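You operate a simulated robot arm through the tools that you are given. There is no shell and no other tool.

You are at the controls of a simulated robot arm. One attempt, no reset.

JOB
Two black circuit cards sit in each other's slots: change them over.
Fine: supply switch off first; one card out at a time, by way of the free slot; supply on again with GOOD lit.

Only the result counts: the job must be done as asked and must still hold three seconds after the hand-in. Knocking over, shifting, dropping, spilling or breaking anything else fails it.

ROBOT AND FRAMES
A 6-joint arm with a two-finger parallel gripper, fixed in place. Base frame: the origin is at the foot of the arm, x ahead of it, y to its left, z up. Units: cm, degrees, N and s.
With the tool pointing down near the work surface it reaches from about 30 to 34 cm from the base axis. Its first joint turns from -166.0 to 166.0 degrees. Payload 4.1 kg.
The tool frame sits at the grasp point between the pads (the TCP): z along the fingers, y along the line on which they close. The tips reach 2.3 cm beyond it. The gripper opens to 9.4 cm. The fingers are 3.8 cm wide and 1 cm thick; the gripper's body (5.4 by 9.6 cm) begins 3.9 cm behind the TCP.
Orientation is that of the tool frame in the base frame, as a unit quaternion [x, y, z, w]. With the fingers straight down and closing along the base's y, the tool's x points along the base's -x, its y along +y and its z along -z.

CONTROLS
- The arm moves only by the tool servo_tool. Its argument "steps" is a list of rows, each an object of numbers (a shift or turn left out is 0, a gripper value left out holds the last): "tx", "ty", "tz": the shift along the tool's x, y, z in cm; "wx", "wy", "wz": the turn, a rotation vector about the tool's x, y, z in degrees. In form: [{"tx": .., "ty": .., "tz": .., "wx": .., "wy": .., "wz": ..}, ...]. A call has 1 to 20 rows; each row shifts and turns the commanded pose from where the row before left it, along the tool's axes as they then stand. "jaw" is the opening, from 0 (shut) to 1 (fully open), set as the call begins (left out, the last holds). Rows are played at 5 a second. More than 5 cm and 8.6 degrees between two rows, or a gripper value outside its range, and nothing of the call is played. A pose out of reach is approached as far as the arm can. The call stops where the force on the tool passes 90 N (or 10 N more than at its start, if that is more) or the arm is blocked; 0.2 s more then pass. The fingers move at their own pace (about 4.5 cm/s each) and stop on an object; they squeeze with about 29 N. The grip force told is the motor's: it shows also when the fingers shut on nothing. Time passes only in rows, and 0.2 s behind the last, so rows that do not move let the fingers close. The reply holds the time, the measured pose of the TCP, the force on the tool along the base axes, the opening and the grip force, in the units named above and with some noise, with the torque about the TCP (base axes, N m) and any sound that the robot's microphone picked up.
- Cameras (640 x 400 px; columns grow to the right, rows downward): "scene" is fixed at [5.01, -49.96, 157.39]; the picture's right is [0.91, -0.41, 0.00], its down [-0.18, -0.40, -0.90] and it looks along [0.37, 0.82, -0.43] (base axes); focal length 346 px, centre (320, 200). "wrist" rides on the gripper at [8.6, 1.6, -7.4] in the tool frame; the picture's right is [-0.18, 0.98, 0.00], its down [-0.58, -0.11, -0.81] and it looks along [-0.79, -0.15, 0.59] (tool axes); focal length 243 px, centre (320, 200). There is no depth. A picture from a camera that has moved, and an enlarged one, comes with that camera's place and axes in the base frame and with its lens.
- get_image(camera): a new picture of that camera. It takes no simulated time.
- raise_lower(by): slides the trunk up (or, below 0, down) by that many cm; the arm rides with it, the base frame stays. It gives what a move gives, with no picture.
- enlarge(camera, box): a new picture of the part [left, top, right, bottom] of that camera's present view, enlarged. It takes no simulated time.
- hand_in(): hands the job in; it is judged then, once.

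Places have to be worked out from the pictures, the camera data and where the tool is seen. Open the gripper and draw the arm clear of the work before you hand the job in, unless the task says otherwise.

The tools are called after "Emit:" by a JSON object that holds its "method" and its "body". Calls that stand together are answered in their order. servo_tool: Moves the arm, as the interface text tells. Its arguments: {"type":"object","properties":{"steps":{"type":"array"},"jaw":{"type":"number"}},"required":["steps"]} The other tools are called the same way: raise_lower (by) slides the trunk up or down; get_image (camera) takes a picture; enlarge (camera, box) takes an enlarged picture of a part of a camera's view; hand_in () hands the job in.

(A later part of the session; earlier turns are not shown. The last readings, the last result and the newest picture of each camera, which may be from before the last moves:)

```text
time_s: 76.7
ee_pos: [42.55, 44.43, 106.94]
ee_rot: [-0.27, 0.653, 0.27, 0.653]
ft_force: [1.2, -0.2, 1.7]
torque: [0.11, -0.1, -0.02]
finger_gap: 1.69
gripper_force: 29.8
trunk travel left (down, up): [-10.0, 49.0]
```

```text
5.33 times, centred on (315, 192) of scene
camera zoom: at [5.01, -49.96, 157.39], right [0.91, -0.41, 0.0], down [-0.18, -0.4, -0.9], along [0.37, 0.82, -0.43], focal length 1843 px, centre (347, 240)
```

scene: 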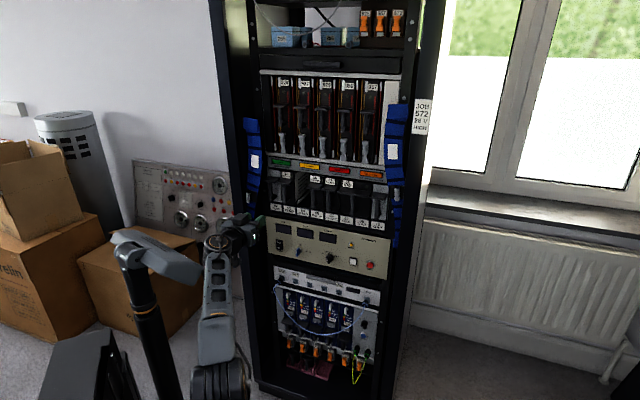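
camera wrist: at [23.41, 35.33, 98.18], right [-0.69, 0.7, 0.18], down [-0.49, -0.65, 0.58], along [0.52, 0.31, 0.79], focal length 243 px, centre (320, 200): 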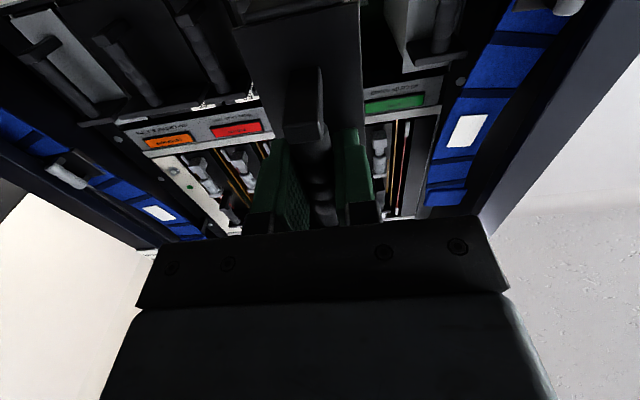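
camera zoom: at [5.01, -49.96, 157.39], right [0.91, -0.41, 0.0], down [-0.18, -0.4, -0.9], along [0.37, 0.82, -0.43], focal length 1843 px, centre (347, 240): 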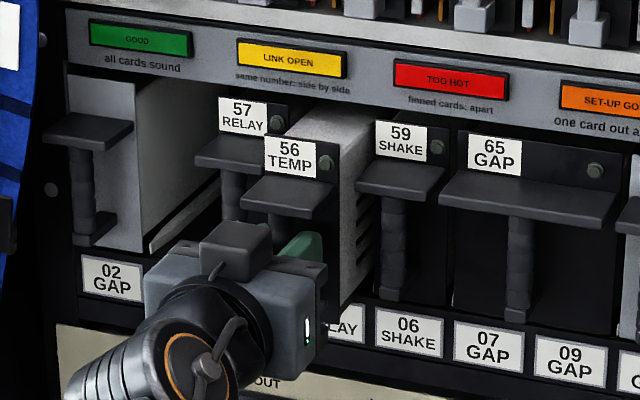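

Card 56 is sliding out (5 cm) with negligible forces, and card 57 stays put. I continue pulling.

Emit:
{"method": "servo_tool", "body": {"steps": [{"tz": -0.5}, {"tz": -0.5}, {"tz": -0.5}, {"tz": -0.5}, {"tz": -0.5}, {"tz": -0.5}, {"tz": -0.5}, {"tz": -0.5}, {"tz": -0.5}, {"tz": -0.5}]}}

Emit:
{"method": "servo_tool", "body": {"steps": [{"tz": -0.5}, {"tz": -0.5}, {"tz": -0.5}, {"tz": -0.5}, {"tz": -0.5}, {"tz": -0.5}, {"tz": -0.5}, {"tz": -0.5}, {"tz": -0.5}, {"tz": -0.5}]}}

Emit:
{"method": "enlarge", "body": {"camera": "scene", "box": [255, 155, 375, 230]}}

```text
time_s: 78.9
ee_pos: [39.02, 40.92, 106.87]
ee_rot: [-0.27, 0.654, 0.269, 0.654]
ft_force: [-0.6, 0.1, -0.6]
torque: [-0.04, 0.03, -0.04]
finger_gap: 1.67
gripper_force: 28.3
trunk travel left (down, up): [-10.0, 49.0]
```

```text
time_s: 81.1
ee_pos: [35.49, 37.41, 106.88]
ee_rot: [-0.271, 0.653, 0.271, 0.653]
ft_force: [-0.5, 0.0, 0.3]
torque: [-0.15, 0.17, 0.02]
finger_gap: 1.67
gripper_force: 29.4
trunk travel left (down, up): [-10.0, 49.0]
```

```text
5.33 times, centred on (315, 192) of scene
camera zoom: at [5.01, -49.96, 157.39], right [0.91, -0.41, 0.0], down [-0.18, -0.4, -0.9], along [0.37, 0.82, -0.43], focal length 1843 px, centre (347, 240)
```

zoom: 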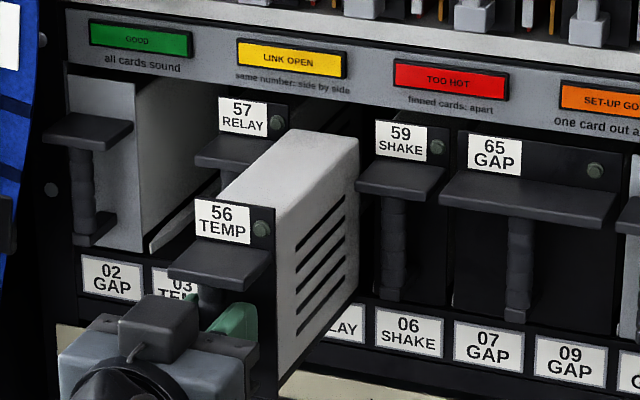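

15 cm is out. I pull back further to n≈46 so the card's rear clears card 57's handle, which sticks out to n≈65.3 in slot 04.

Emit:
{"method": "servo_tool", "body": {"steps": [{"tz": -0.5}, {"tz": -0.5}, {"tz": -0.5}, {"tz": -0.5}, {"tz": -0.5}, {"tz": -0.5}, {"tz": -0.5}, {"tz": -0.5}, {"tz": -0.5}, {"tz": -0.5}, {"tz": -0.5}]}}

Emit:
{"method": "enlarge", "body": {"camera": "scene", "box": [255, 155, 375, 230]}}

Emit:
{"method": "get_image", "body": {"camera": "scene"}}

Emit:
{"method": "get_image", "body": {"camera": "wrist"}}

```text
time_s: 83.5
ee_pos: [31.56, 33.46, 107.07]
ee_rot: [-0.27, 0.653, 0.27, 0.654]
ft_force: [0.4, 0.7, 0.4]
torque: [-0.16, 0.17, 0.04]
finger_gap: 1.7
gripper_force: 28.5
trunk travel left (down, up): [-10.0, 49.0]
```

```text
5.33 times, centred on (315, 192) of scene
camera zoom: at [5.01, -49.96, 157.39], right [0.91, -0.41, 0.0], down [-0.18, -0.4, -0.9], along [0.37, 0.82, -0.43], focal length 1843 px, centre (347, 240)
```

zoom: 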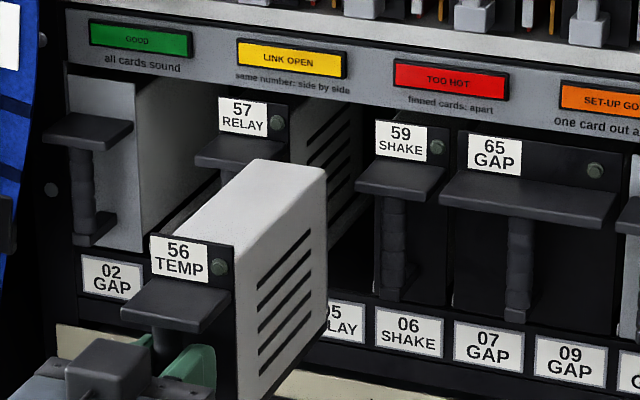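

```text
taken
```

scene: 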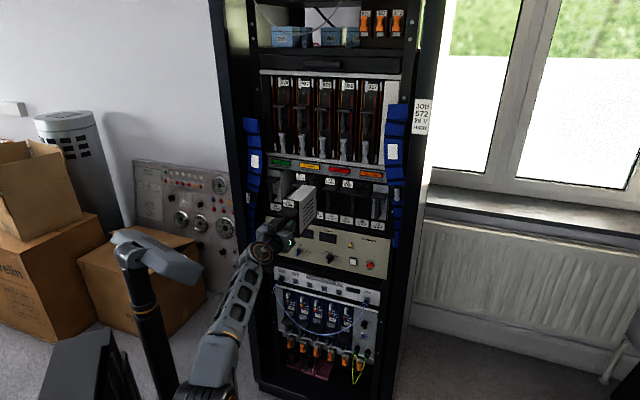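

```text
taken
camera wrist: at [25.15, 29.38, 98.21], right [-0.69, 0.7, 0.18], down [-0.49, -0.65, 0.58], along [0.52, 0.31, 0.79], focal length 243 px, centre (320, 200)
```

wrist: 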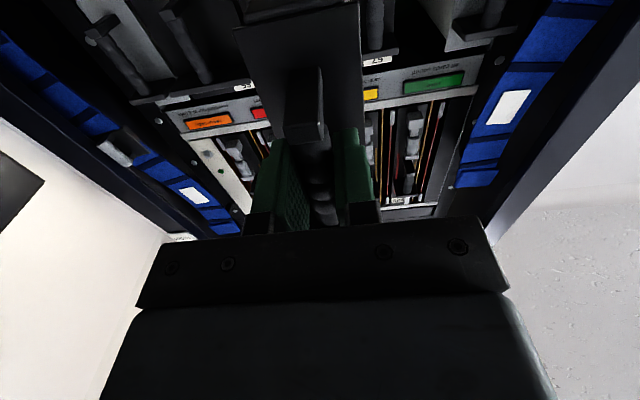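

The card's rear is at n≈63, about 2 cm or more clear of card 57's ledge. I shift left in steps, first 5.5 cm, and check that the clearance holds.

Emit:
{"method": "servo_tool", "body": {"steps": [{"tz": -0.4}, {"ty": 1.0}, {"ty": 1.0}, {"ty": 1.0}, {"ty": 1.0}, {"ty": 1.5}, {}]}}

Emit:
{"method": "enlarge", "body": {"camera": "scene", "box": [245, 155, 365, 230]}}

```text
time_s: 85.1
ee_pos: [27.62, 37.1, 107.02]
ee_rot: [-0.269, 0.654, 0.27, 0.654]
ft_force: [0.8, 0.7, -0.1]
torque: [-0.15, 0.16, -0.02]
finger_gap: 1.66
gripper_force: 28.9
trunk travel left (down, up): [-10.0, 49.0]
```

```text
5.33 times, centred on (305, 192) of scene
camera zoom: at [5.01, -49.96, 157.39], right [0.91, -0.41, 0.0], down [-0.18, -0.4, -0.9], along [0.37, 0.82, -0.43], focal length 1843 px, centre (400, 240)
```

zoom: 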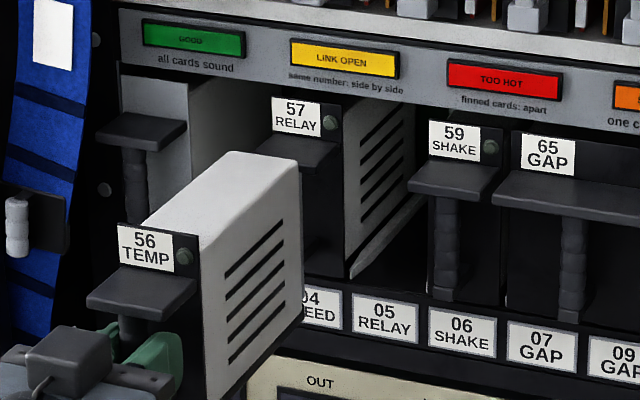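

The card passes in front of 57 with clear space and no contact force. I shift the second 5.5 cm to stand before slot 03.

Emit:
{"method": "servo_tool", "body": {"steps": [{"ty": 1.0}, {"ty": 1.0}, {"ty": 1.0}, {"ty": 1.0}, {"ty": 1.5}, {}, {}]}}

Emit:
{"method": "enlarge", "body": {"camera": "scene", "box": [235, 155, 355, 230]}}

Emit:
{"method": "get_image", "body": {"camera": "wrist"}}

```text
time_s: 86.7
ee_pos: [23.53, 41.08, 106.99]
ee_rot: [-0.27, 0.653, 0.271, 0.653]
ft_force: [0.0, -0.1, -0.3]
torque: [-0.13, 0.15, 0.06]
finger_gap: 1.68
gripper_force: 28.9
trunk travel left (down, up): [-10.0, 49.0]
```

```text
5.33 times, centred on (295, 192) of scene
camera zoom: at [5.01, -49.96, 157.39], right [0.91, -0.41, 0.0], down [-0.18, -0.4, -0.9], along [0.37, 0.82, -0.43], focal length 1843 px, centre (453, 240)
```

zoom: 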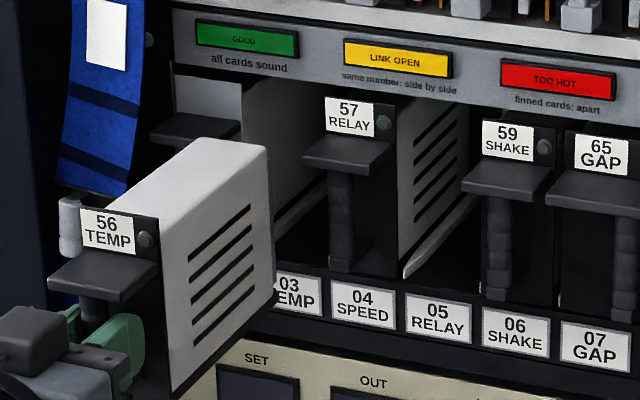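

```text
taken
camera wrist: at [17.16, 36.95, 98.16], right [-0.69, 0.7, 0.18], down [-0.49, -0.65, 0.58], along [0.52, 0.31, 0.79], focal length 243 px, centre (320, 200)
```

wrist: 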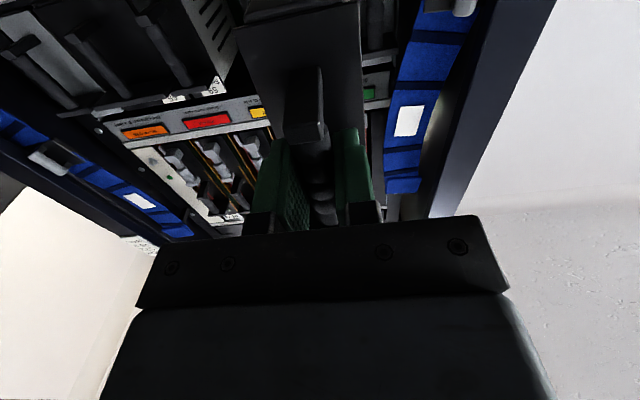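

Before inserting into slot 03, I move forward 3.35 cm to the same depth as in the earlier picture when 57 came out, so I can compare the wrist view and confirm lateral alignment.

Emit:
{"method": "servo_tool", "body": {"steps": [{"tz": 1.0}, {"tz": 1.0}, {"tz": 1.0}, {"tz": 0.35}, {}, {}, {}]}}

Emit:
{"method": "enlarge", "body": {"camera": "wrist", "box": [200, 0, 440, 220]}}

Emit:
{"method": "enlarge", "body": {"camera": "scene", "box": [248, 165, 312, 225]}}

```text
time_s: 88.3
ee_pos: [25.9, 43.57, 106.89]
ee_rot: [-0.27, 0.653, 0.271, 0.653]
ft_force: [-0.3, 0.2, 0.0]
torque: [-0.17, 0.16, 0.02]
finger_gap: 1.66
gripper_force: 28.9
trunk travel left (down, up): [-10.0, 49.0]
```

```text
1.82 times, centred on (320, 110) of wrist
camera zoom: at [19.65, 39.29, 98.1], right [-0.69, 0.7, 0.18], down [-0.49, -0.65, 0.58], along [0.52, 0.31, 0.79], focal length 441 px, centre (320, 364)
```

zoom: 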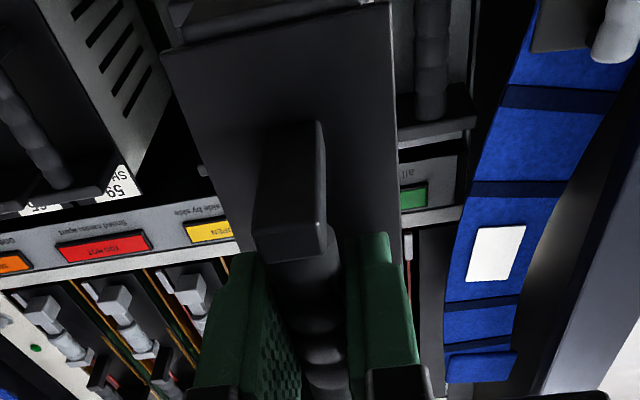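

```text
6.67 times, centred on (280, 195) of scene
camera zoom: at [5.01, -49.96, 157.39], right [0.91, -0.41, 0.0], down [-0.18, -0.4, -0.9], along [0.37, 0.82, -0.43], focal length 2304 px, centre (587, 233)
```

zoom: 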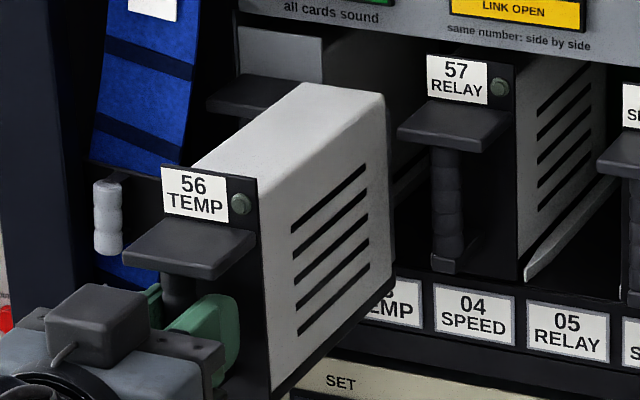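

The views agree to about 1 mm laterally, and z may be about 0.1 lower. I check with an identical zoom whether 57 is still seated as it was when pushed home.

Emit:
{"method": "enlarge", "body": {"camera": "scene", "box": [287, 160, 351, 200]}}

Emit:
{"method": "enlarge", "body": {"camera": "scene", "box": [264, 165, 312, 195]}}

```text
10.00 times, centred on (319, 180) of scene
camera zoom: at [5.01, -49.96, 157.39], right [0.91, -0.41, 0.0], down [-0.18, -0.4, -0.9], along [0.37, 0.82, -0.43], focal length 3455 px, centre (330, 400)
```

zoom: 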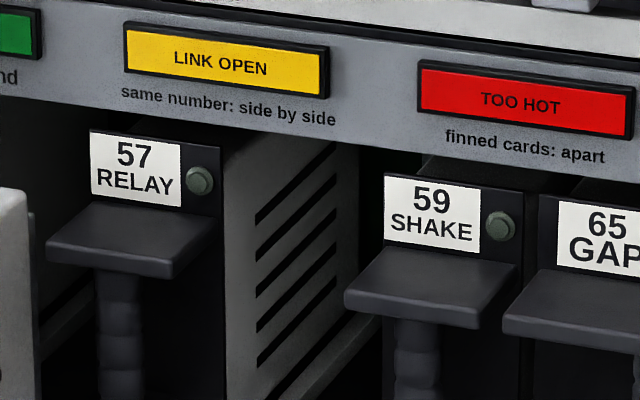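

```text
13.33 times, centred on (288, 180) of scene
camera zoom: at [5.01, -49.96, 157.39], right [0.91, -0.41, 0.0], down [-0.18, -0.4, -0.9], along [0.37, 0.82, -0.43], focal length 4607 px, centre (747, 467)
```

zoom: 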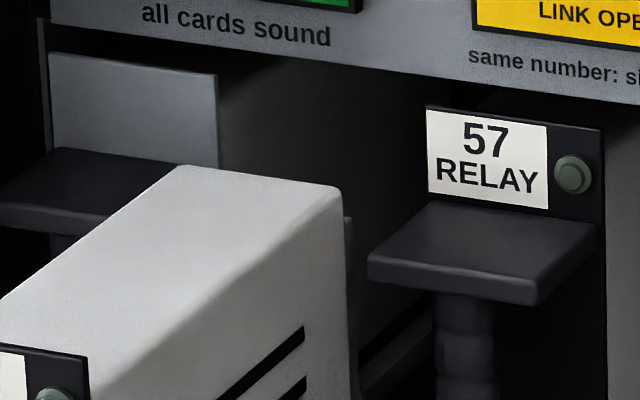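

Card 57 simply settled about 1 mm sideways and down in its slot after release, so it is still seated. I take repeat pose readings to pin down where the tool really is before inserting.

Emit:
{"method": "servo_tool", "body": {"steps": [{}, {}]}}

Emit:
{"method": "enlarge", "body": {"camera": "wrist", "box": [320, 0, 480, 150]}}

Emit:
{"method": "servo_tool", "body": {"steps": [{}, {}]}}

Emit:
{"method": "enlarge", "body": {"camera": "wrist", "box": [220, 0, 300, 60]}}

```text
time_s: 88.9
ee_pos: [25.98, 43.49, 106.8]
ee_rot: [-0.271, 0.653, 0.271, 0.653]
ft_force: [0.7, 0.6, -0.5]
torque: [-0.17, 0.14, -0.02]
finger_gap: 1.67
gripper_force: 29.0
trunk travel left (down, up): [-10.0, 49.0]
```

```text
2.67 times, centred on (400, 75) of wrist
camera zoom: at [19.65, 39.29, 98.1], right [-0.69, 0.7, 0.18], down [-0.49, -0.65, 0.58], along [0.52, 0.31, 0.79], focal length 647 px, centre (107, 533)
```

zoom: 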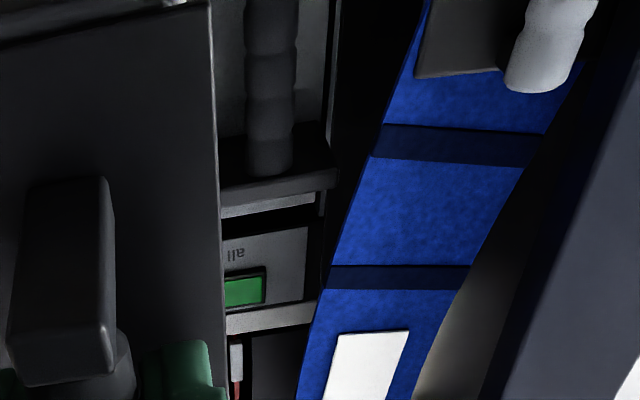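

```text
time_s: 89.5
ee_pos: [25.98, 43.43, 106.9]
ee_rot: [-0.27, 0.654, 0.27, 0.653]
ft_force: [0.4, 0.1, 0.0]
torque: [-0.12, 0.14, -0.02]
finger_gap: 1.67
gripper_force: 29.3
trunk travel left (down, up): [-10.0, 49.0]
```

```text
6.67 times, centred on (260, 30) of wrist
camera zoom: at [19.65, 39.29, 98.09], right [-0.69, 0.7, 0.18], down [-0.49, -0.65, 0.58], along [0.52, 0.31, 0.79], focal length 1618 px, centre (720, 1333)
```

zoom: 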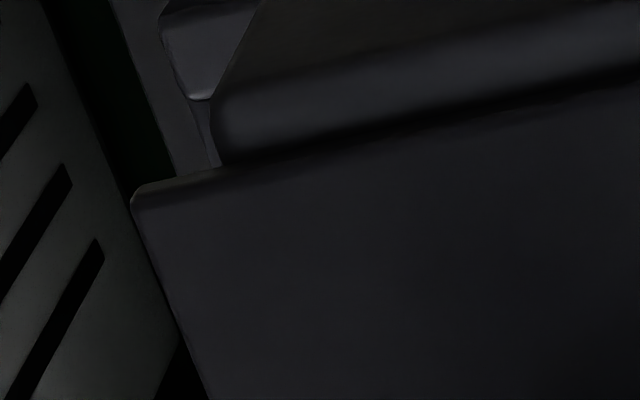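

The camera position readout is noise-free, so I use it as feedback. It puts the tool at the slot 03 centre line to within 0.01 cm, but about 0.06 cm lower than where I gripped the card. I raise 0.1 cm and start inserting.

Emit:
{"method": "servo_tool", "body": {"steps": [{"tx": -0.1}, {"tz": 0.5}, {"tz": 0.5}, {"tz": 0.5}, {"tz": 0.5}, {"tz": 0.5}, {}]}}

Emit:
{"method": "enlarge", "body": {"camera": "wrist", "box": [200, 0, 440, 220]}}

Emit:
{"method": "enlarge", "body": {"camera": "scene", "box": [248, 155, 328, 205]}}

```text
time_s: 91.1
ee_pos: [27.58, 45.04, 107.0]
ee_rot: [-0.271, 0.653, 0.271, 0.653]
ft_force: [0.1, 0.6, -0.1]
torque: [-0.17, 0.16, -0.03]
finger_gap: 1.66
gripper_force: 28.5
trunk travel left (down, up): [-10.0, 49.0]
```

```text
1.82 times, centred on (320, 110) of wrist
camera zoom: at [21.3, 40.91, 98.25], right [-0.7, 0.69, 0.18], down [-0.49, -0.65, 0.58], along [0.52, 0.31, 0.79], focal length 441 px, centre (320, 364)
```

zoom: 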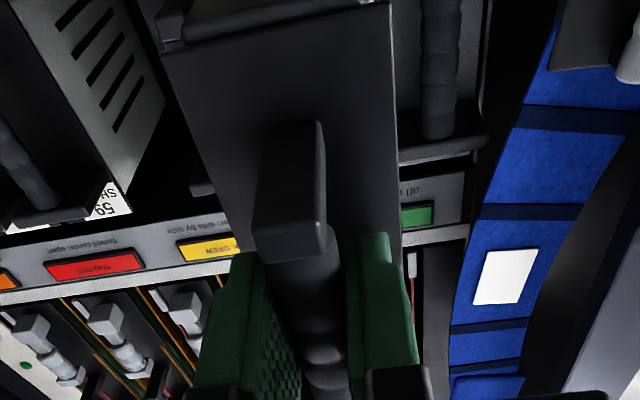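

```text
8.00 times, centred on (288, 180) of scene
camera zoom: at [5.01, -49.96, 157.39], right [0.91, -0.41, 0.0], down [-0.18, -0.4, -0.9], along [0.37, 0.82, -0.43], focal length 2764 px, centre (576, 360)
```

zoom: 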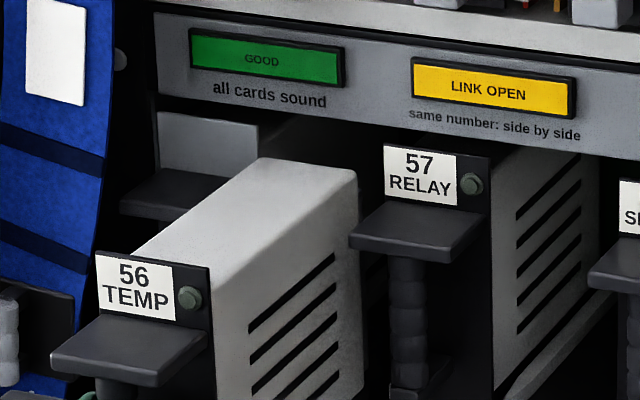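

It is centred (e=-13.87) at n≈51. I continue inserting in small steps.

Emit:
{"method": "servo_tool", "body": {"steps": [{"tz": 0.4}, {"tz": 0.4}, {"tz": 0.4}, {"tz": 0.4}, {"tz": 0.4}, {"tz": 0.4}, {"tz": 0.4}, {"tz": 0.4}, {}]}}

Emit:
{"method": "enlarge", "body": {"camera": "scene", "box": [248, 155, 328, 205]}}

Emit:
{"method": "enlarge", "body": {"camera": "wrist", "box": [200, 0, 440, 220]}}

```text
time_s: 93.1
ee_pos: [29.89, 47.29, 107.03]
ee_rot: [-0.271, 0.654, 0.271, 0.653]
ft_force: [-0.6, -0.1, 0.3]
torque: [-0.12, 0.14, -0.01]
finger_gap: 1.68
gripper_force: 29.1
trunk travel left (down, up): [-10.0, 49.0]
```

```text
8.00 times, centred on (288, 180) of scene
camera zoom: at [5.01, -49.96, 157.39], right [0.91, -0.41, 0.0], down [-0.18, -0.4, -0.9], along [0.37, 0.82, -0.43], focal length 2764 px, centre (576, 360)
```

zoom: 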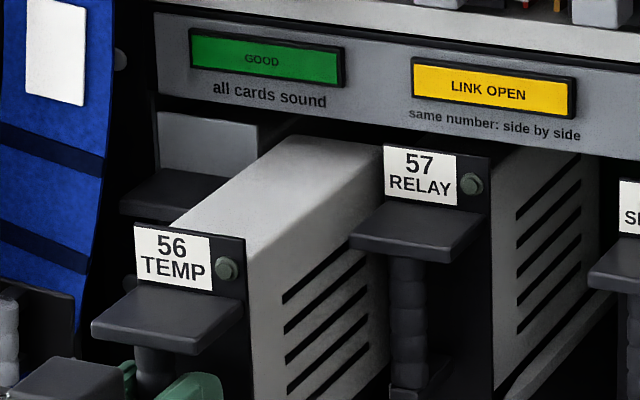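

```text
1.82 times, centred on (320, 110) of wrist
camera zoom: at [23.49, 43.13, 98.24], right [-0.69, 0.7, 0.18], down [-0.49, -0.65, 0.58], along [0.52, 0.31, 0.79], focal length 441 px, centre (320, 364)
```

zoom: 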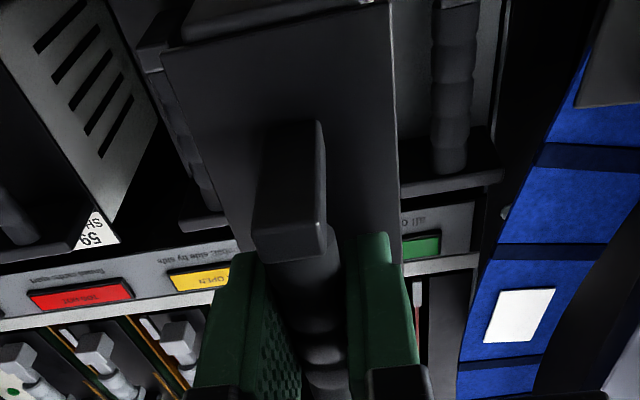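

There is no contact and e=-13.89 is steady. I continue 6 cm.

Emit:
{"method": "servo_tool", "body": {"steps": [{"tz": 0.5}, {"tz": 0.5}, {"tz": 0.5}, {"tz": 0.5}, {"tz": 0.5}, {"tz": 0.5}, {"tz": 0.5}, {"tz": 0.5}, {"tz": 0.5}, {"tz": 0.5}, {"tz": 0.5}, {"tz": 0.5}, {}]}}

Emit:
{"method": "enlarge", "body": {"camera": "wrist", "box": [200, 0, 440, 220]}}

Emit:
{"method": "enlarge", "body": {"camera": "scene", "box": [248, 155, 328, 205]}}

```text
time_s: 95.9
ee_pos: [34.22, 51.65, 107.05]
ee_rot: [-0.27, 0.654, 0.27, 0.653]
ft_force: [-1.0, -1.5, -0.4]
torque: [-0.04, 0.11, -0.02]
finger_gap: 1.69
gripper_force: 28.5
trunk travel left (down, up): [-10.0, 49.0]
```

```text
1.82 times, centred on (320, 110) of wrist
camera zoom: at [27.83, 47.38, 98.2], right [-0.69, 0.7, 0.18], down [-0.49, -0.65, 0.58], along [0.52, 0.31, 0.79], focal length 441 px, centre (320, 364)
```

zoom: 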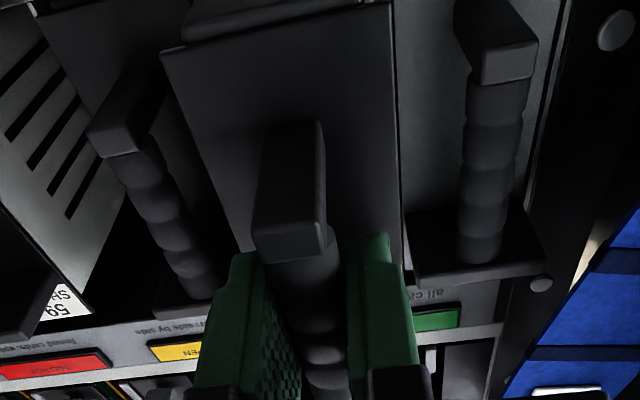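

```text
8.00 times, centred on (288, 180) of scene
camera zoom: at [5.01, -49.96, 157.39], right [0.91, -0.41, 0.0], down [-0.18, -0.4, -0.9], along [0.37, 0.82, -0.43], focal length 2764 px, centre (576, 360)
```

zoom: 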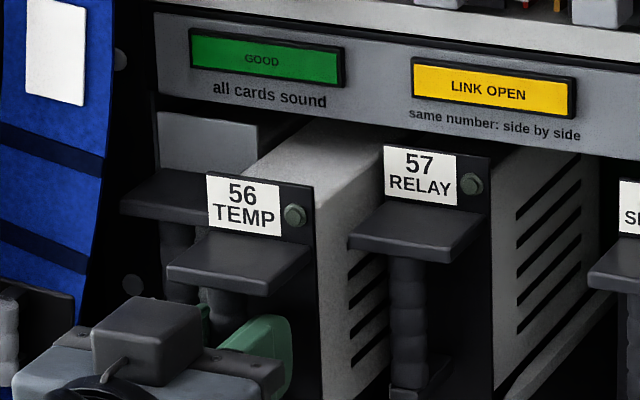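

The card is sliding in the guides with negligible force. About 5.8 cm remain; I go 4.5 cm more and then slow down.

Emit:
{"method": "servo_tool", "body": {"steps": [{"tz": 0.5}, {"tz": 0.5}, {"tz": 0.5}, {"tz": 0.5}, {"tz": 0.5}, {"tz": 0.5}, {"tz": 0.5}, {"tz": 0.5}, {"tz": 0.5}, {}]}}

Emit:
{"method": "servo_tool", "body": {"steps": [{"tz": 0.2}, {"tz": 0.2}, {"tz": 0.2}, {"tz": 0.2}, {"tz": 0.2}, {"tz": 0.2}, {}]}}

Emit:
{"method": "enlarge", "body": {"camera": "wrist", "box": [200, 0, 440, 220]}}

Emit:
{"method": "enlarge", "body": {"camera": "scene", "box": [263, 155, 327, 195]}}

```text
time_s: 98.1
ee_pos: [37.39, 54.64, 107.05]
ee_rot: [-0.271, 0.653, 0.27, 0.653]
ft_force: [0.3, -0.7, -0.7]
torque: [-0.13, 0.13, 0.0]
finger_gap: 1.7
gripper_force: 28.7
trunk travel left (down, up): [-10.0, 49.0]
```

```text
time_s: 99.7
ee_pos: [38.15, 55.64, 107.2]
ee_rot: [-0.271, 0.653, 0.271, 0.653]
ft_force: [-3.3, -2.1, -0.2]
torque: [-0.31, 0.31, 0.0]
finger_gap: 1.7
gripper_force: 29.0
trunk travel left (down, up): [-10.0, 49.0]
```

```text
1.82 times, centred on (320, 110) of wrist
camera zoom: at [31.87, 51.41, 98.35], right [-0.69, 0.7, 0.18], down [-0.49, -0.65, 0.58], along [0.52, 0.31, 0.79], focal length 441 px, centre (320, 364)
```

zoom: 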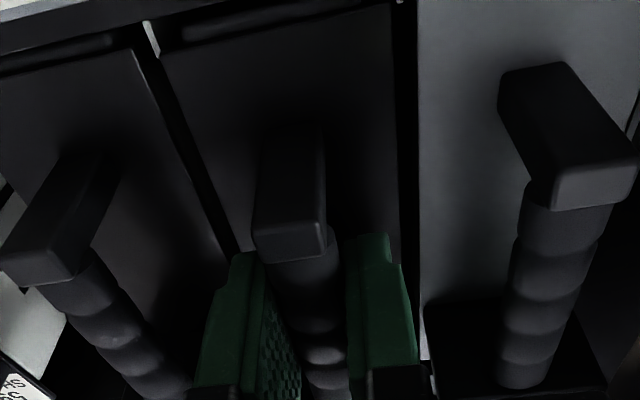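

```text
10.00 times, centred on (295, 175) of scene
camera zoom: at [5.01, -49.96, 157.39], right [0.91, -0.41, 0.0], down [-0.18, -0.4, -0.9], along [0.37, 0.82, -0.43], focal length 3455 px, centre (570, 450)
```

zoom: 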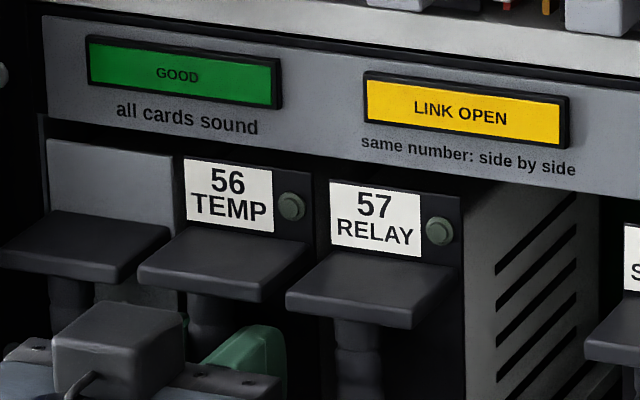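

Resistance is beginning at n≈66.3, as with the previous card. I push home with a few tenths more.

Emit:
{"method": "servo_tool", "body": {"steps": [{"tz": 0.1}, {"tz": 0.1}, {"tz": 0.1}, {}]}}

Emit:
{"method": "enlarge", "body": {"camera": "wrist", "box": [200, 0, 440, 220]}}

Emit:
{"method": "enlarge", "body": {"camera": "scene", "box": [263, 155, 327, 195]}}

```text
time_s: 100.7
ee_pos: [38.45, 55.73, 107.15]
ee_rot: [-0.27, 0.653, 0.27, 0.654]
ft_force: [-11.5, -10.3, -4.0]
torque: [-0.08, 0.12, 0.03]
finger_gap: 1.66
gripper_force: 29.7
trunk travel left (down, up): [-10.0, 49.0]
```

```text
1.82 times, centred on (320, 110) of wrist
camera zoom: at [32.06, 51.61, 98.39], right [-0.7, 0.69, 0.18], down [-0.49, -0.65, 0.58], along [0.52, 0.31, 0.79], focal length 441 px, centre (320, 364)
```

zoom: 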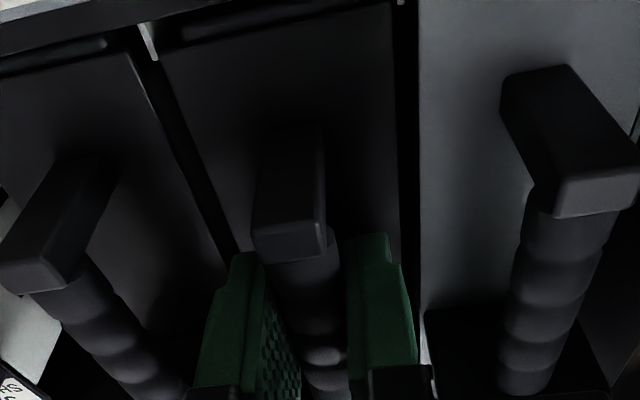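

```text
10.00 times, centred on (295, 175) of scene
camera zoom: at [5.01, -49.96, 157.39], right [0.91, -0.41, 0.0], down [-0.18, -0.4, -0.9], along [0.37, 0.82, -0.43], focal length 3455 px, centre (570, 450)
```

zoom: 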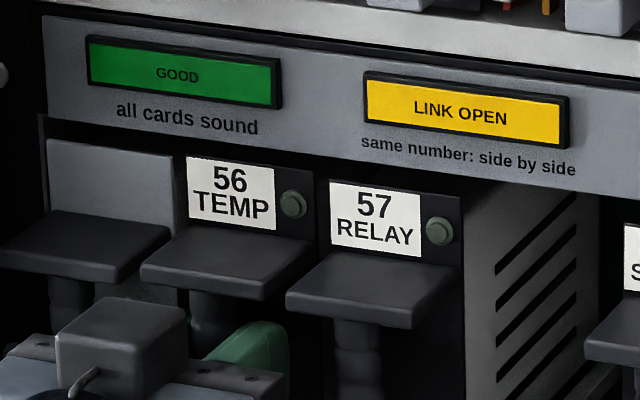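

Card 56 is seated in slot 03 (15 N at the stop, cam n=59.16, matching the earlier seat). I open the fingers without pulling.

Emit:
{"method": "servo_tool", "body": {"steps": [{}, {}, {}, {}], "jaw": 0.4}}

Emit:
{"method": "enlarge", "body": {"camera": "wrist", "box": [200, 0, 440, 220]}}

Emit:
{"method": "enlarge", "body": {"camera": "scene", "box": [263, 155, 327, 195]}}

```text
time_s: 101.7
ee_pos: [38.47, 55.82, 107.15]
ee_rot: [-0.27, 0.653, 0.27, 0.654]
ft_force: [-0.4, 0.5, -1.0]
torque: [0.02, 0.03, 0.01]
finger_gap: 3.75
gripper_force: 0.0
trunk travel left (down, up): [-10.0, 49.0]
```

```text
1.82 times, centred on (320, 110) of wrist
camera zoom: at [32.17, 51.67, 98.3], right [-0.7, 0.69, 0.18], down [-0.49, -0.65, 0.58], along [0.52, 0.31, 0.79], focal length 441 px, centre (320, 364)
```

zoom: 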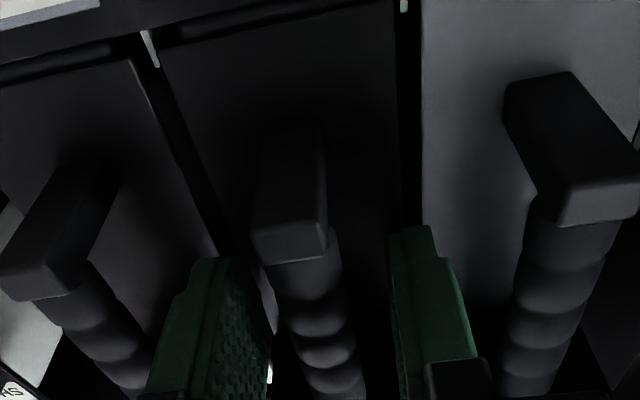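

```text
10.00 times, centred on (295, 175) of scene
camera zoom: at [5.01, -49.96, 157.39], right [0.91, -0.41, 0.0], down [-0.18, -0.4, -0.9], along [0.37, 0.82, -0.43], focal length 3455 px, centre (570, 450)
```

zoom: 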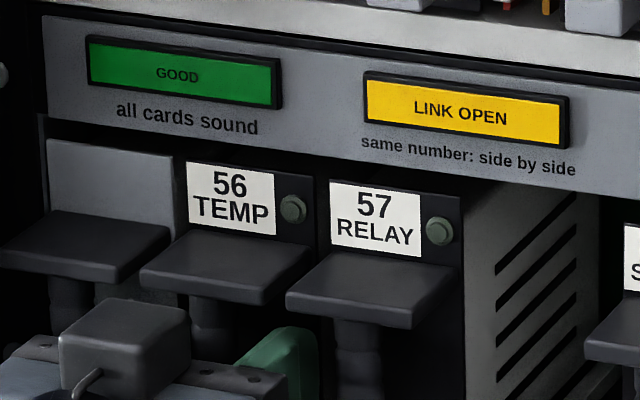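

Card 56 rests in slot 03. I back off, shift right to card 57 in slot 04, and line up again.

Emit:
{"method": "servo_tool", "body": {"steps": [{"tz": -1.0}, {"tz": -1.5}, {"tz": -1.7}, {"tz": -2.0}, {"ty": -2.0}, {"ty": -2.0}, {"ty": -1.45, "tx": 0.08}, {}, {}]}}

Emit:
{"method": "enlarge", "body": {"camera": "wrist", "box": [200, 0, 440, 220]}}

Emit:
{"method": "enlarge", "body": {"camera": "scene", "box": [255, 155, 351, 215]}}

```text
time_s: 103.7
ee_pos: [37.89, 47.64, 106.91]
ee_rot: [-0.27, 0.654, 0.27, 0.653]
ft_force: [-0.9, -0.7, 0.3]
torque: [-0.01, 0.02, 0.03]
finger_gap: 3.77
gripper_force: 0.1
trunk travel left (down, up): [-10.0, 49.0]
```

```text
1.82 times, centred on (320, 110) of wrist
camera zoom: at [31.54, 43.44, 98.21], right [-0.69, 0.7, 0.18], down [-0.49, -0.65, 0.58], along [0.52, 0.31, 0.79], focal length 441 px, centre (320, 364)
```

zoom: 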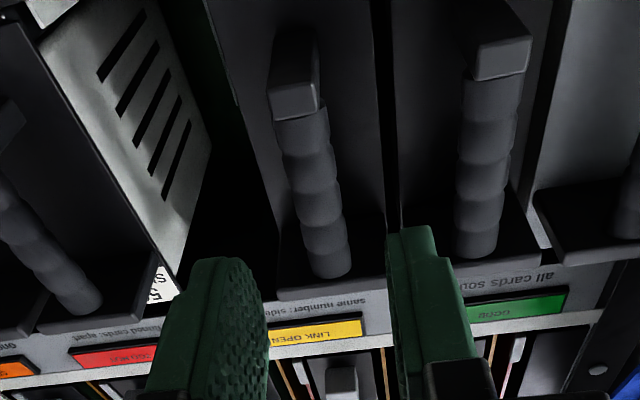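

```text
6.67 times, centred on (303, 185) of scene
camera zoom: at [5.01, -49.96, 157.39], right [0.91, -0.41, 0.0], down [-0.18, -0.4, -0.9], along [0.37, 0.82, -0.43], focal length 2304 px, centre (433, 300)
```

zoom: 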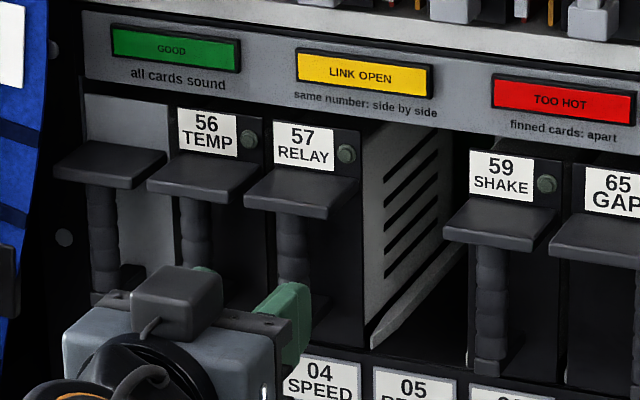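

Bar 57 is within 0.1 cm of centre. I nudge right 0.06 cm, advance 6 cm and grip.

Emit:
{"method": "servo_tool", "body": {"steps": [{"ty": -0.06, "tz": 1.0}, {"tz": 1.0}, {"tz": 1.0}, {"tz": 1.0}, {"tz": 1.0}, {"tz": 1.0}, {}]}}

Emit:
{"method": "servo_tool", "body": {"steps": [{}, {}, {}, {}, {}], "jaw": 0.0}}

Emit:
{"method": "enlarge", "body": {"camera": "wrist", "box": [200, 0, 440, 220]}}

```text
time_s: 105.3
ee_pos: [42.07, 51.63, 107.02]
ee_rot: [-0.271, 0.653, 0.27, 0.653]
ft_force: [0.5, 0.3, -1.1]
torque: [-0.01, -0.03, 0.03]
finger_gap: 3.76
gripper_force: 0.1
trunk travel left (down, up): [-10.0, 49.0]
```

```text
time_s: 106.5
ee_pos: [42.05, 51.75, 107.1]
ee_rot: [-0.27, 0.653, 0.27, 0.653]
ft_force: [1.4, 0.8, 1.0]
torque: [0.06, 0.01, -0.05]
finger_gap: 1.69
gripper_force: 29.4
trunk travel left (down, up): [-10.0, 49.0]
```

```text
1.82 times, centred on (320, 110) of wrist
camera zoom: at [35.71, 47.56, 98.25], right [-0.69, 0.7, 0.18], down [-0.49, -0.65, 0.58], along [0.52, 0.31, 0.79], focal length 441 px, centre (320, 364)
```

zoom: 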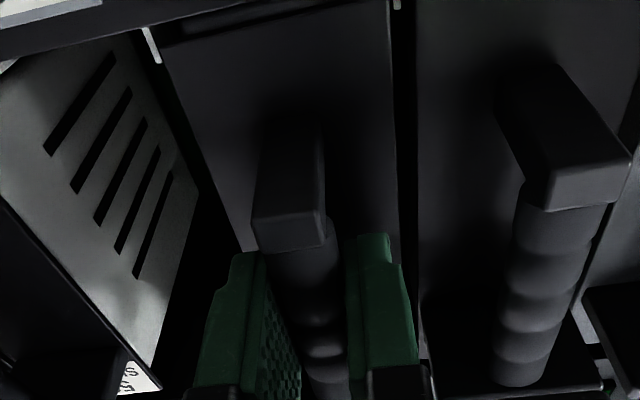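

Card 57 is gripped in slot 04. I pull it out straight.

Emit:
{"method": "servo_tool", "body": {"steps": [{"tz": -0.3}, {"tz": -0.3}, {"tz": -0.4}, {"tz": -0.5}, {"tz": -0.5}, {"tz": -0.5}, {"tz": -0.5}, {"tz": -0.5}, {"tz": -0.5}]}}

Emit:
{"method": "servo_tool", "body": {"steps": [{"tz": -0.5}, {"tz": -0.5}, {"tz": -0.5}, {"tz": -0.5}, {"tz": -0.5}, {"tz": -0.5}, {"tz": -0.5}, {"tz": -0.5}, {"tz": -0.5}, {"tz": -0.5}, {}]}}

Emit:
{"method": "enlarge", "body": {"camera": "scene", "box": [245, 155, 365, 230]}}

```text
time_s: 108.5
ee_pos: [39.28, 48.87, 107.03]
ee_rot: [-0.27, 0.652, 0.271, 0.655]
ft_force: [1.1, 1.6, 6.1]
torque: [0.42, -0.44, -0.05]
finger_gap: 1.68
gripper_force: 28.9
trunk travel left (down, up): [-10.0, 49.0]
```

```text
time_s: 110.9
ee_pos: [35.85, 45.39, 106.91]
ee_rot: [-0.271, 0.653, 0.271, 0.653]
ft_force: [1.6, 2.5, 4.9]
torque: [0.67, -0.67, -0.04]
finger_gap: 1.68
gripper_force: 28.6
trunk travel left (down, up): [-10.0, 49.0]
```

```text
5.33 times, centred on (305, 192) of scene
camera zoom: at [5.01, -49.96, 157.39], right [0.91, -0.41, 0.0], down [-0.18, -0.4, -0.9], along [0.37, 0.82, -0.43], focal length 1843 px, centre (400, 240)
```

zoom: 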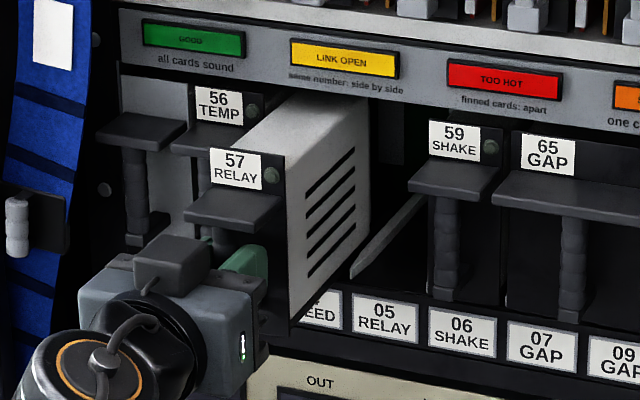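

The card is out about 9 cm with small forces. I pull it fully clear.

Emit:
{"method": "servo_tool", "body": {"steps": [{"tz": -0.5, "tx": -0.03}, {"tz": -0.5, "tx": -0.03}, {"tz": -0.5}, {"tz": -0.5}, {"tz": -0.5}, {"tz": -0.5}, {"tz": -0.5}, {"tz": -0.5}, {"tz": -0.5}, {}]}}

Emit:
{"method": "servo_tool", "body": {"steps": [{"tz": -0.5}, {"tz": -0.5}, {"tz": -0.5}, {"tz": -0.5}, {"tz": -0.5}, {"tz": -0.5}, {"tz": -0.5}, {"tz": -0.5}, {"tz": -0.5}, {}, {}]}}

Emit:
{"method": "enlarge", "body": {"camera": "scene", "box": [245, 155, 365, 230]}}

Emit:
{"method": "enlarge", "body": {"camera": "wrist", "box": [200, 0, 440, 220]}}

```text
time_s: 113.1
ee_pos: [32.7, 42.4, 106.97]
ee_rot: [-0.271, 0.653, 0.271, 0.653]
ft_force: [-0.5, 0.3, -0.3]
torque: [-0.19, 0.17, -0.02]
finger_gap: 1.66
gripper_force: 29.3
trunk travel left (down, up): [-10.0, 49.0]
```

```text
time_s: 115.5
ee_pos: [29.45, 39.09, 106.95]
ee_rot: [-0.271, 0.653, 0.271, 0.653]
ft_force: [0.8, 0.6, -3.0]
torque: [-0.17, 0.14, 0.0]
finger_gap: 1.71
gripper_force: 29.1
trunk travel left (down, up): [-10.0, 49.0]
```

```text
5.33 times, centred on (305, 192) of scene
camera zoom: at [5.01, -49.96, 157.39], right [0.91, -0.41, 0.0], down [-0.18, -0.4, -0.9], along [0.37, 0.82, -0.43], focal length 1843 px, centre (400, 240)
```

zoom: 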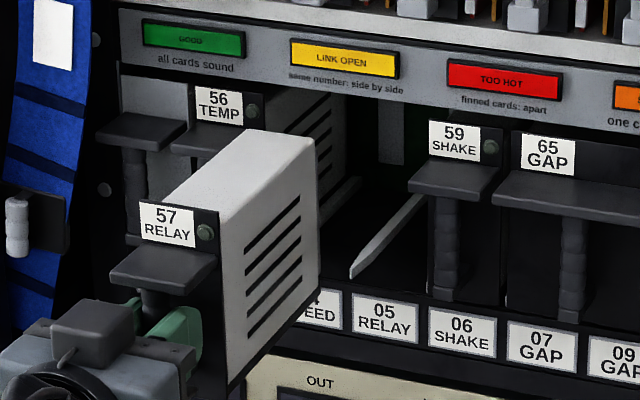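

```text
1.82 times, centred on (320, 110) of wrist
camera zoom: at [23.11, 34.9, 98.3], right [-0.69, 0.7, 0.18], down [-0.49, -0.65, 0.58], along [0.52, 0.31, 0.79], focal length 441 px, centre (320, 364)
```

zoom: 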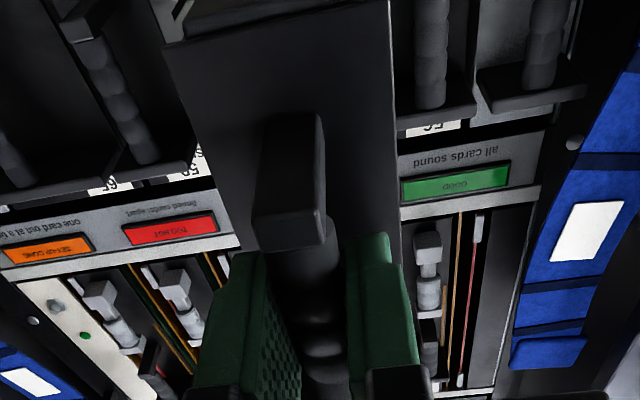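

Card 57 is clear of slot 04. From the exact camera pose I'm at e=-8.34 and slot 05's line is -2.88, so I shift right 5.46 cm.

Emit:
{"method": "servo_tool", "body": {"steps": [{"ty": -1.5}, {"ty": -1.5}, {"ty": -1.5}, {"ty": -0.96}, {}, {}, {}]}}

Emit:
{"method": "enlarge", "body": {"camera": "wrist", "box": [200, 0, 440, 220]}}

Emit:
{"method": "enlarge", "body": {"camera": "scene", "box": [255, 155, 375, 230]}}

```text
time_s: 117.1
ee_pos: [33.18, 35.24, 106.96]
ee_rot: [-0.272, 0.653, 0.271, 0.653]
ft_force: [0.5, 0.1, -2.8]
torque: [-0.16, 0.16, 0.01]
finger_gap: 1.69
gripper_force: 29.1
trunk travel left (down, up): [-10.0, 49.0]
```

```text
1.82 times, centred on (320, 110) of wrist
camera zoom: at [26.93, 31.01, 98.15], right [-0.69, 0.7, 0.18], down [-0.49, -0.65, 0.58], along [0.52, 0.31, 0.79], focal length 441 px, centre (320, 364)
```

zoom: 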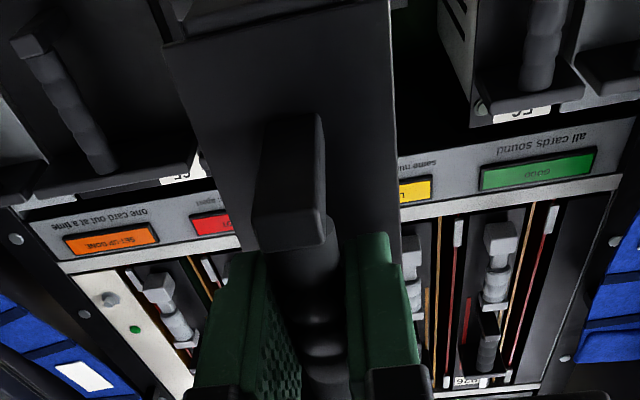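

```text
5.33 times, centred on (315, 192) of scene
camera zoom: at [5.01, -49.96, 157.39], right [0.91, -0.41, 0.0], down [-0.18, -0.4, -0.9], along [0.37, 0.82, -0.43], focal length 1843 px, centre (347, 240)
```

zoom: 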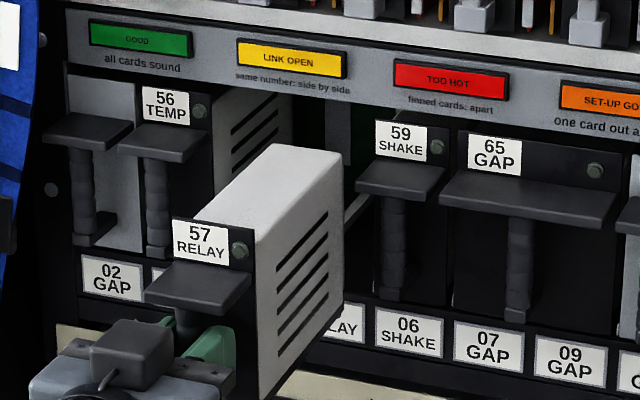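

The lateral position is exact (e=-2.885), but the readout shows z dropped 0.15 cm. I raise 0.17 cm and check before inserting.

Emit:
{"method": "servo_tool", "body": {"steps": [{"tx": -0.17}, {}, {}]}}

Emit:
{"method": "enlarge", "body": {"camera": "wrist", "box": [200, 0, 440, 220]}}

```text
time_s: 117.9
ee_pos: [33.27, 35.21, 107.22]
ee_rot: [-0.271, 0.654, 0.271, 0.652]
ft_force: [-0.6, 0.2, -2.4]
torque: [-0.19, 0.16, 0.01]
finger_gap: 1.66
gripper_force: 28.9
trunk travel left (down, up): [-10.0, 49.0]
```

```text
1.82 times, centred on (320, 110) of wrist
camera zoom: at [26.91, 31.01, 98.37], right [-0.69, 0.7, 0.18], down [-0.49, -0.65, 0.58], along [0.52, 0.31, 0.79], focal length 441 px, centre (320, 364)
```

zoom: 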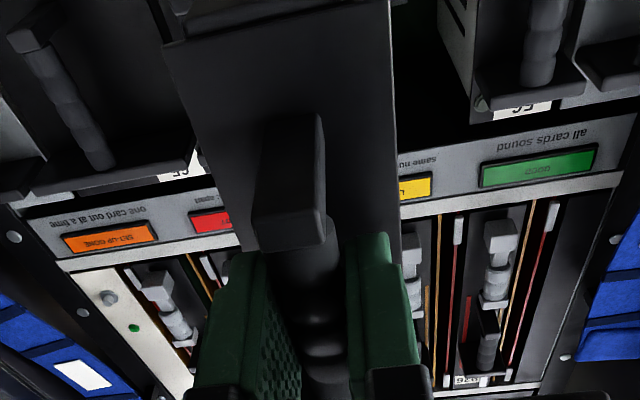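

z is now 98.37, about 0.1 above the rest level, like the earlier good insertions. I lower 0.03 cm and insert the first stretch.

Emit:
{"method": "servo_tool", "body": {"steps": [{"tz": 0.5, "tx": 0.03}, {"tz": 0.5}, {"tz": 0.5}, {"tz": 0.5}, {"tz": 0.5}, {"tz": 0.5}, {}, {}]}}

Emit:
{"method": "enlarge", "body": {"camera": "wrist", "box": [200, 0, 440, 220]}}

Emit:
{"method": "enlarge", "body": {"camera": "scene", "box": [270, 155, 350, 205]}}

```text
time_s: 119.7
ee_pos: [35.47, 37.39, 107.15]
ee_rot: [-0.271, 0.653, 0.271, 0.653]
ft_force: [0.2, 0.1, -2.2]
torque: [-0.18, 0.17, 0.0]
finger_gap: 1.69
gripper_force: 29.2
trunk travel left (down, up): [-10.0, 49.0]
```

```text
1.82 times, centred on (320, 110) of wrist
camera zoom: at [29.01, 33.17, 98.31], right [-0.69, 0.7, 0.18], down [-0.49, -0.65, 0.58], along [0.52, 0.31, 0.79], focal length 441 px, centre (320, 364)
```

zoom: 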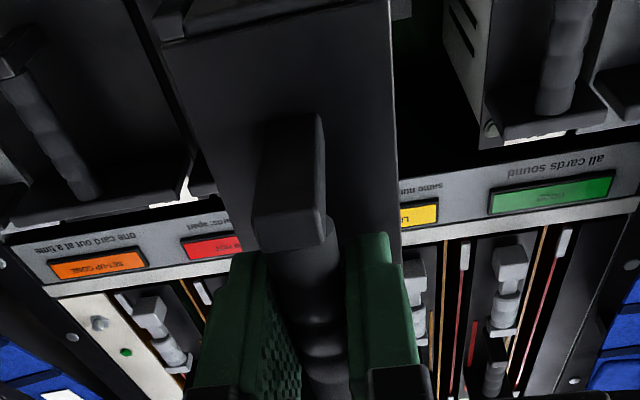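

```text
8.00 times, centred on (310, 180) of scene
camera zoom: at [5.01, -49.96, 157.39], right [0.91, -0.41, 0.0], down [-0.18, -0.4, -0.9], along [0.37, 0.82, -0.43], focal length 2764 px, centre (400, 360)
```

zoom: 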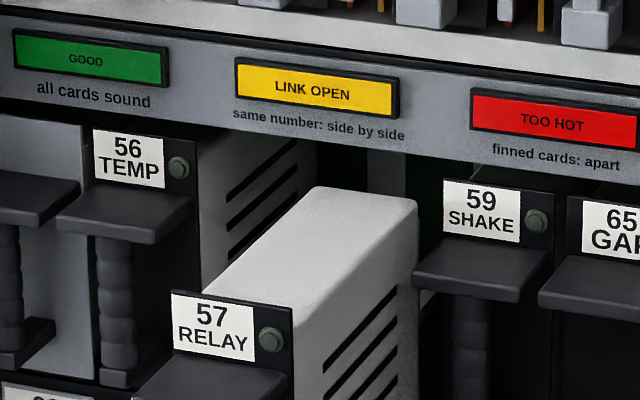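

e drifted to -2.94 (target about -2.90). I correct by 0.05 cm and continue 3 cm.

Emit:
{"method": "servo_tool", "body": {"steps": [{"tz": 0.4, "ty": -0.05}, {"tz": 0.4}, {"tz": 0.4}, {"tz": 0.4}, {"tz": 0.4}, {"tz": 0.4}, {"tz": 0.4}, {"tz": 0.4}, {}, {}]}}

Emit:
{"method": "enlarge", "body": {"camera": "wrist", "box": [200, 0, 440, 220]}}

Emit:
{"method": "enlarge", "body": {"camera": "scene", "box": [270, 155, 350, 205]}}

```text
time_s: 121.9
ee_pos: [37.76, 39.56, 107.17]
ee_rot: [-0.27, 0.653, 0.27, 0.654]
ft_force: [-1.4, 0.0, -1.9]
torque: [-0.14, 0.17, -0.01]
finger_gap: 1.67
gripper_force: 29.0
trunk travel left (down, up): [-10.0, 49.0]
```

```text
1.82 times, centred on (320, 110) of wrist
camera zoom: at [31.4, 35.34, 98.34], right [-0.69, 0.7, 0.18], down [-0.49, -0.65, 0.58], along [0.52, 0.31, 0.79], focal length 441 px, centre (320, 364)
```

zoom: 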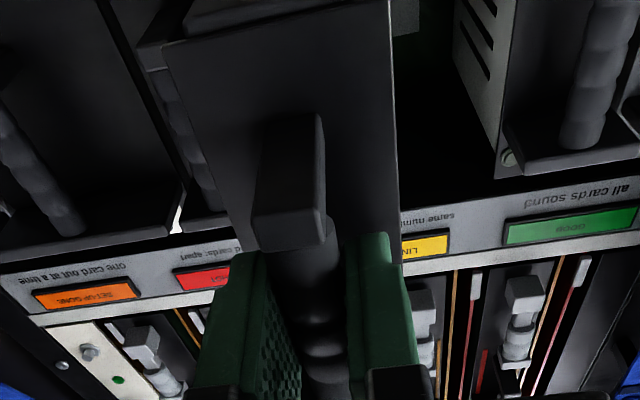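

```text
8.00 times, centred on (310, 180) of scene
camera zoom: at [5.01, -49.96, 157.39], right [0.91, -0.41, 0.0], down [-0.18, -0.4, -0.9], along [0.37, 0.82, -0.43], focal length 2764 px, centre (400, 360)
```

zoom: 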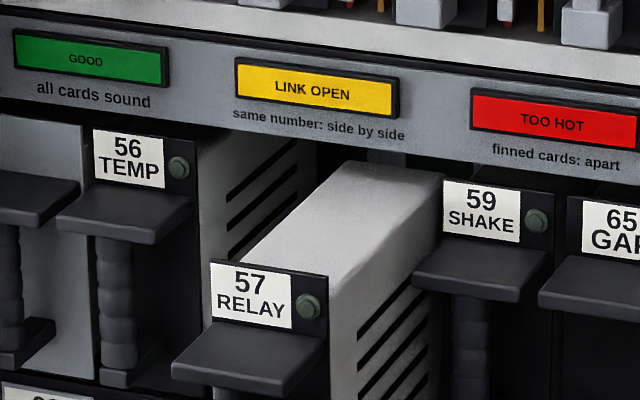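

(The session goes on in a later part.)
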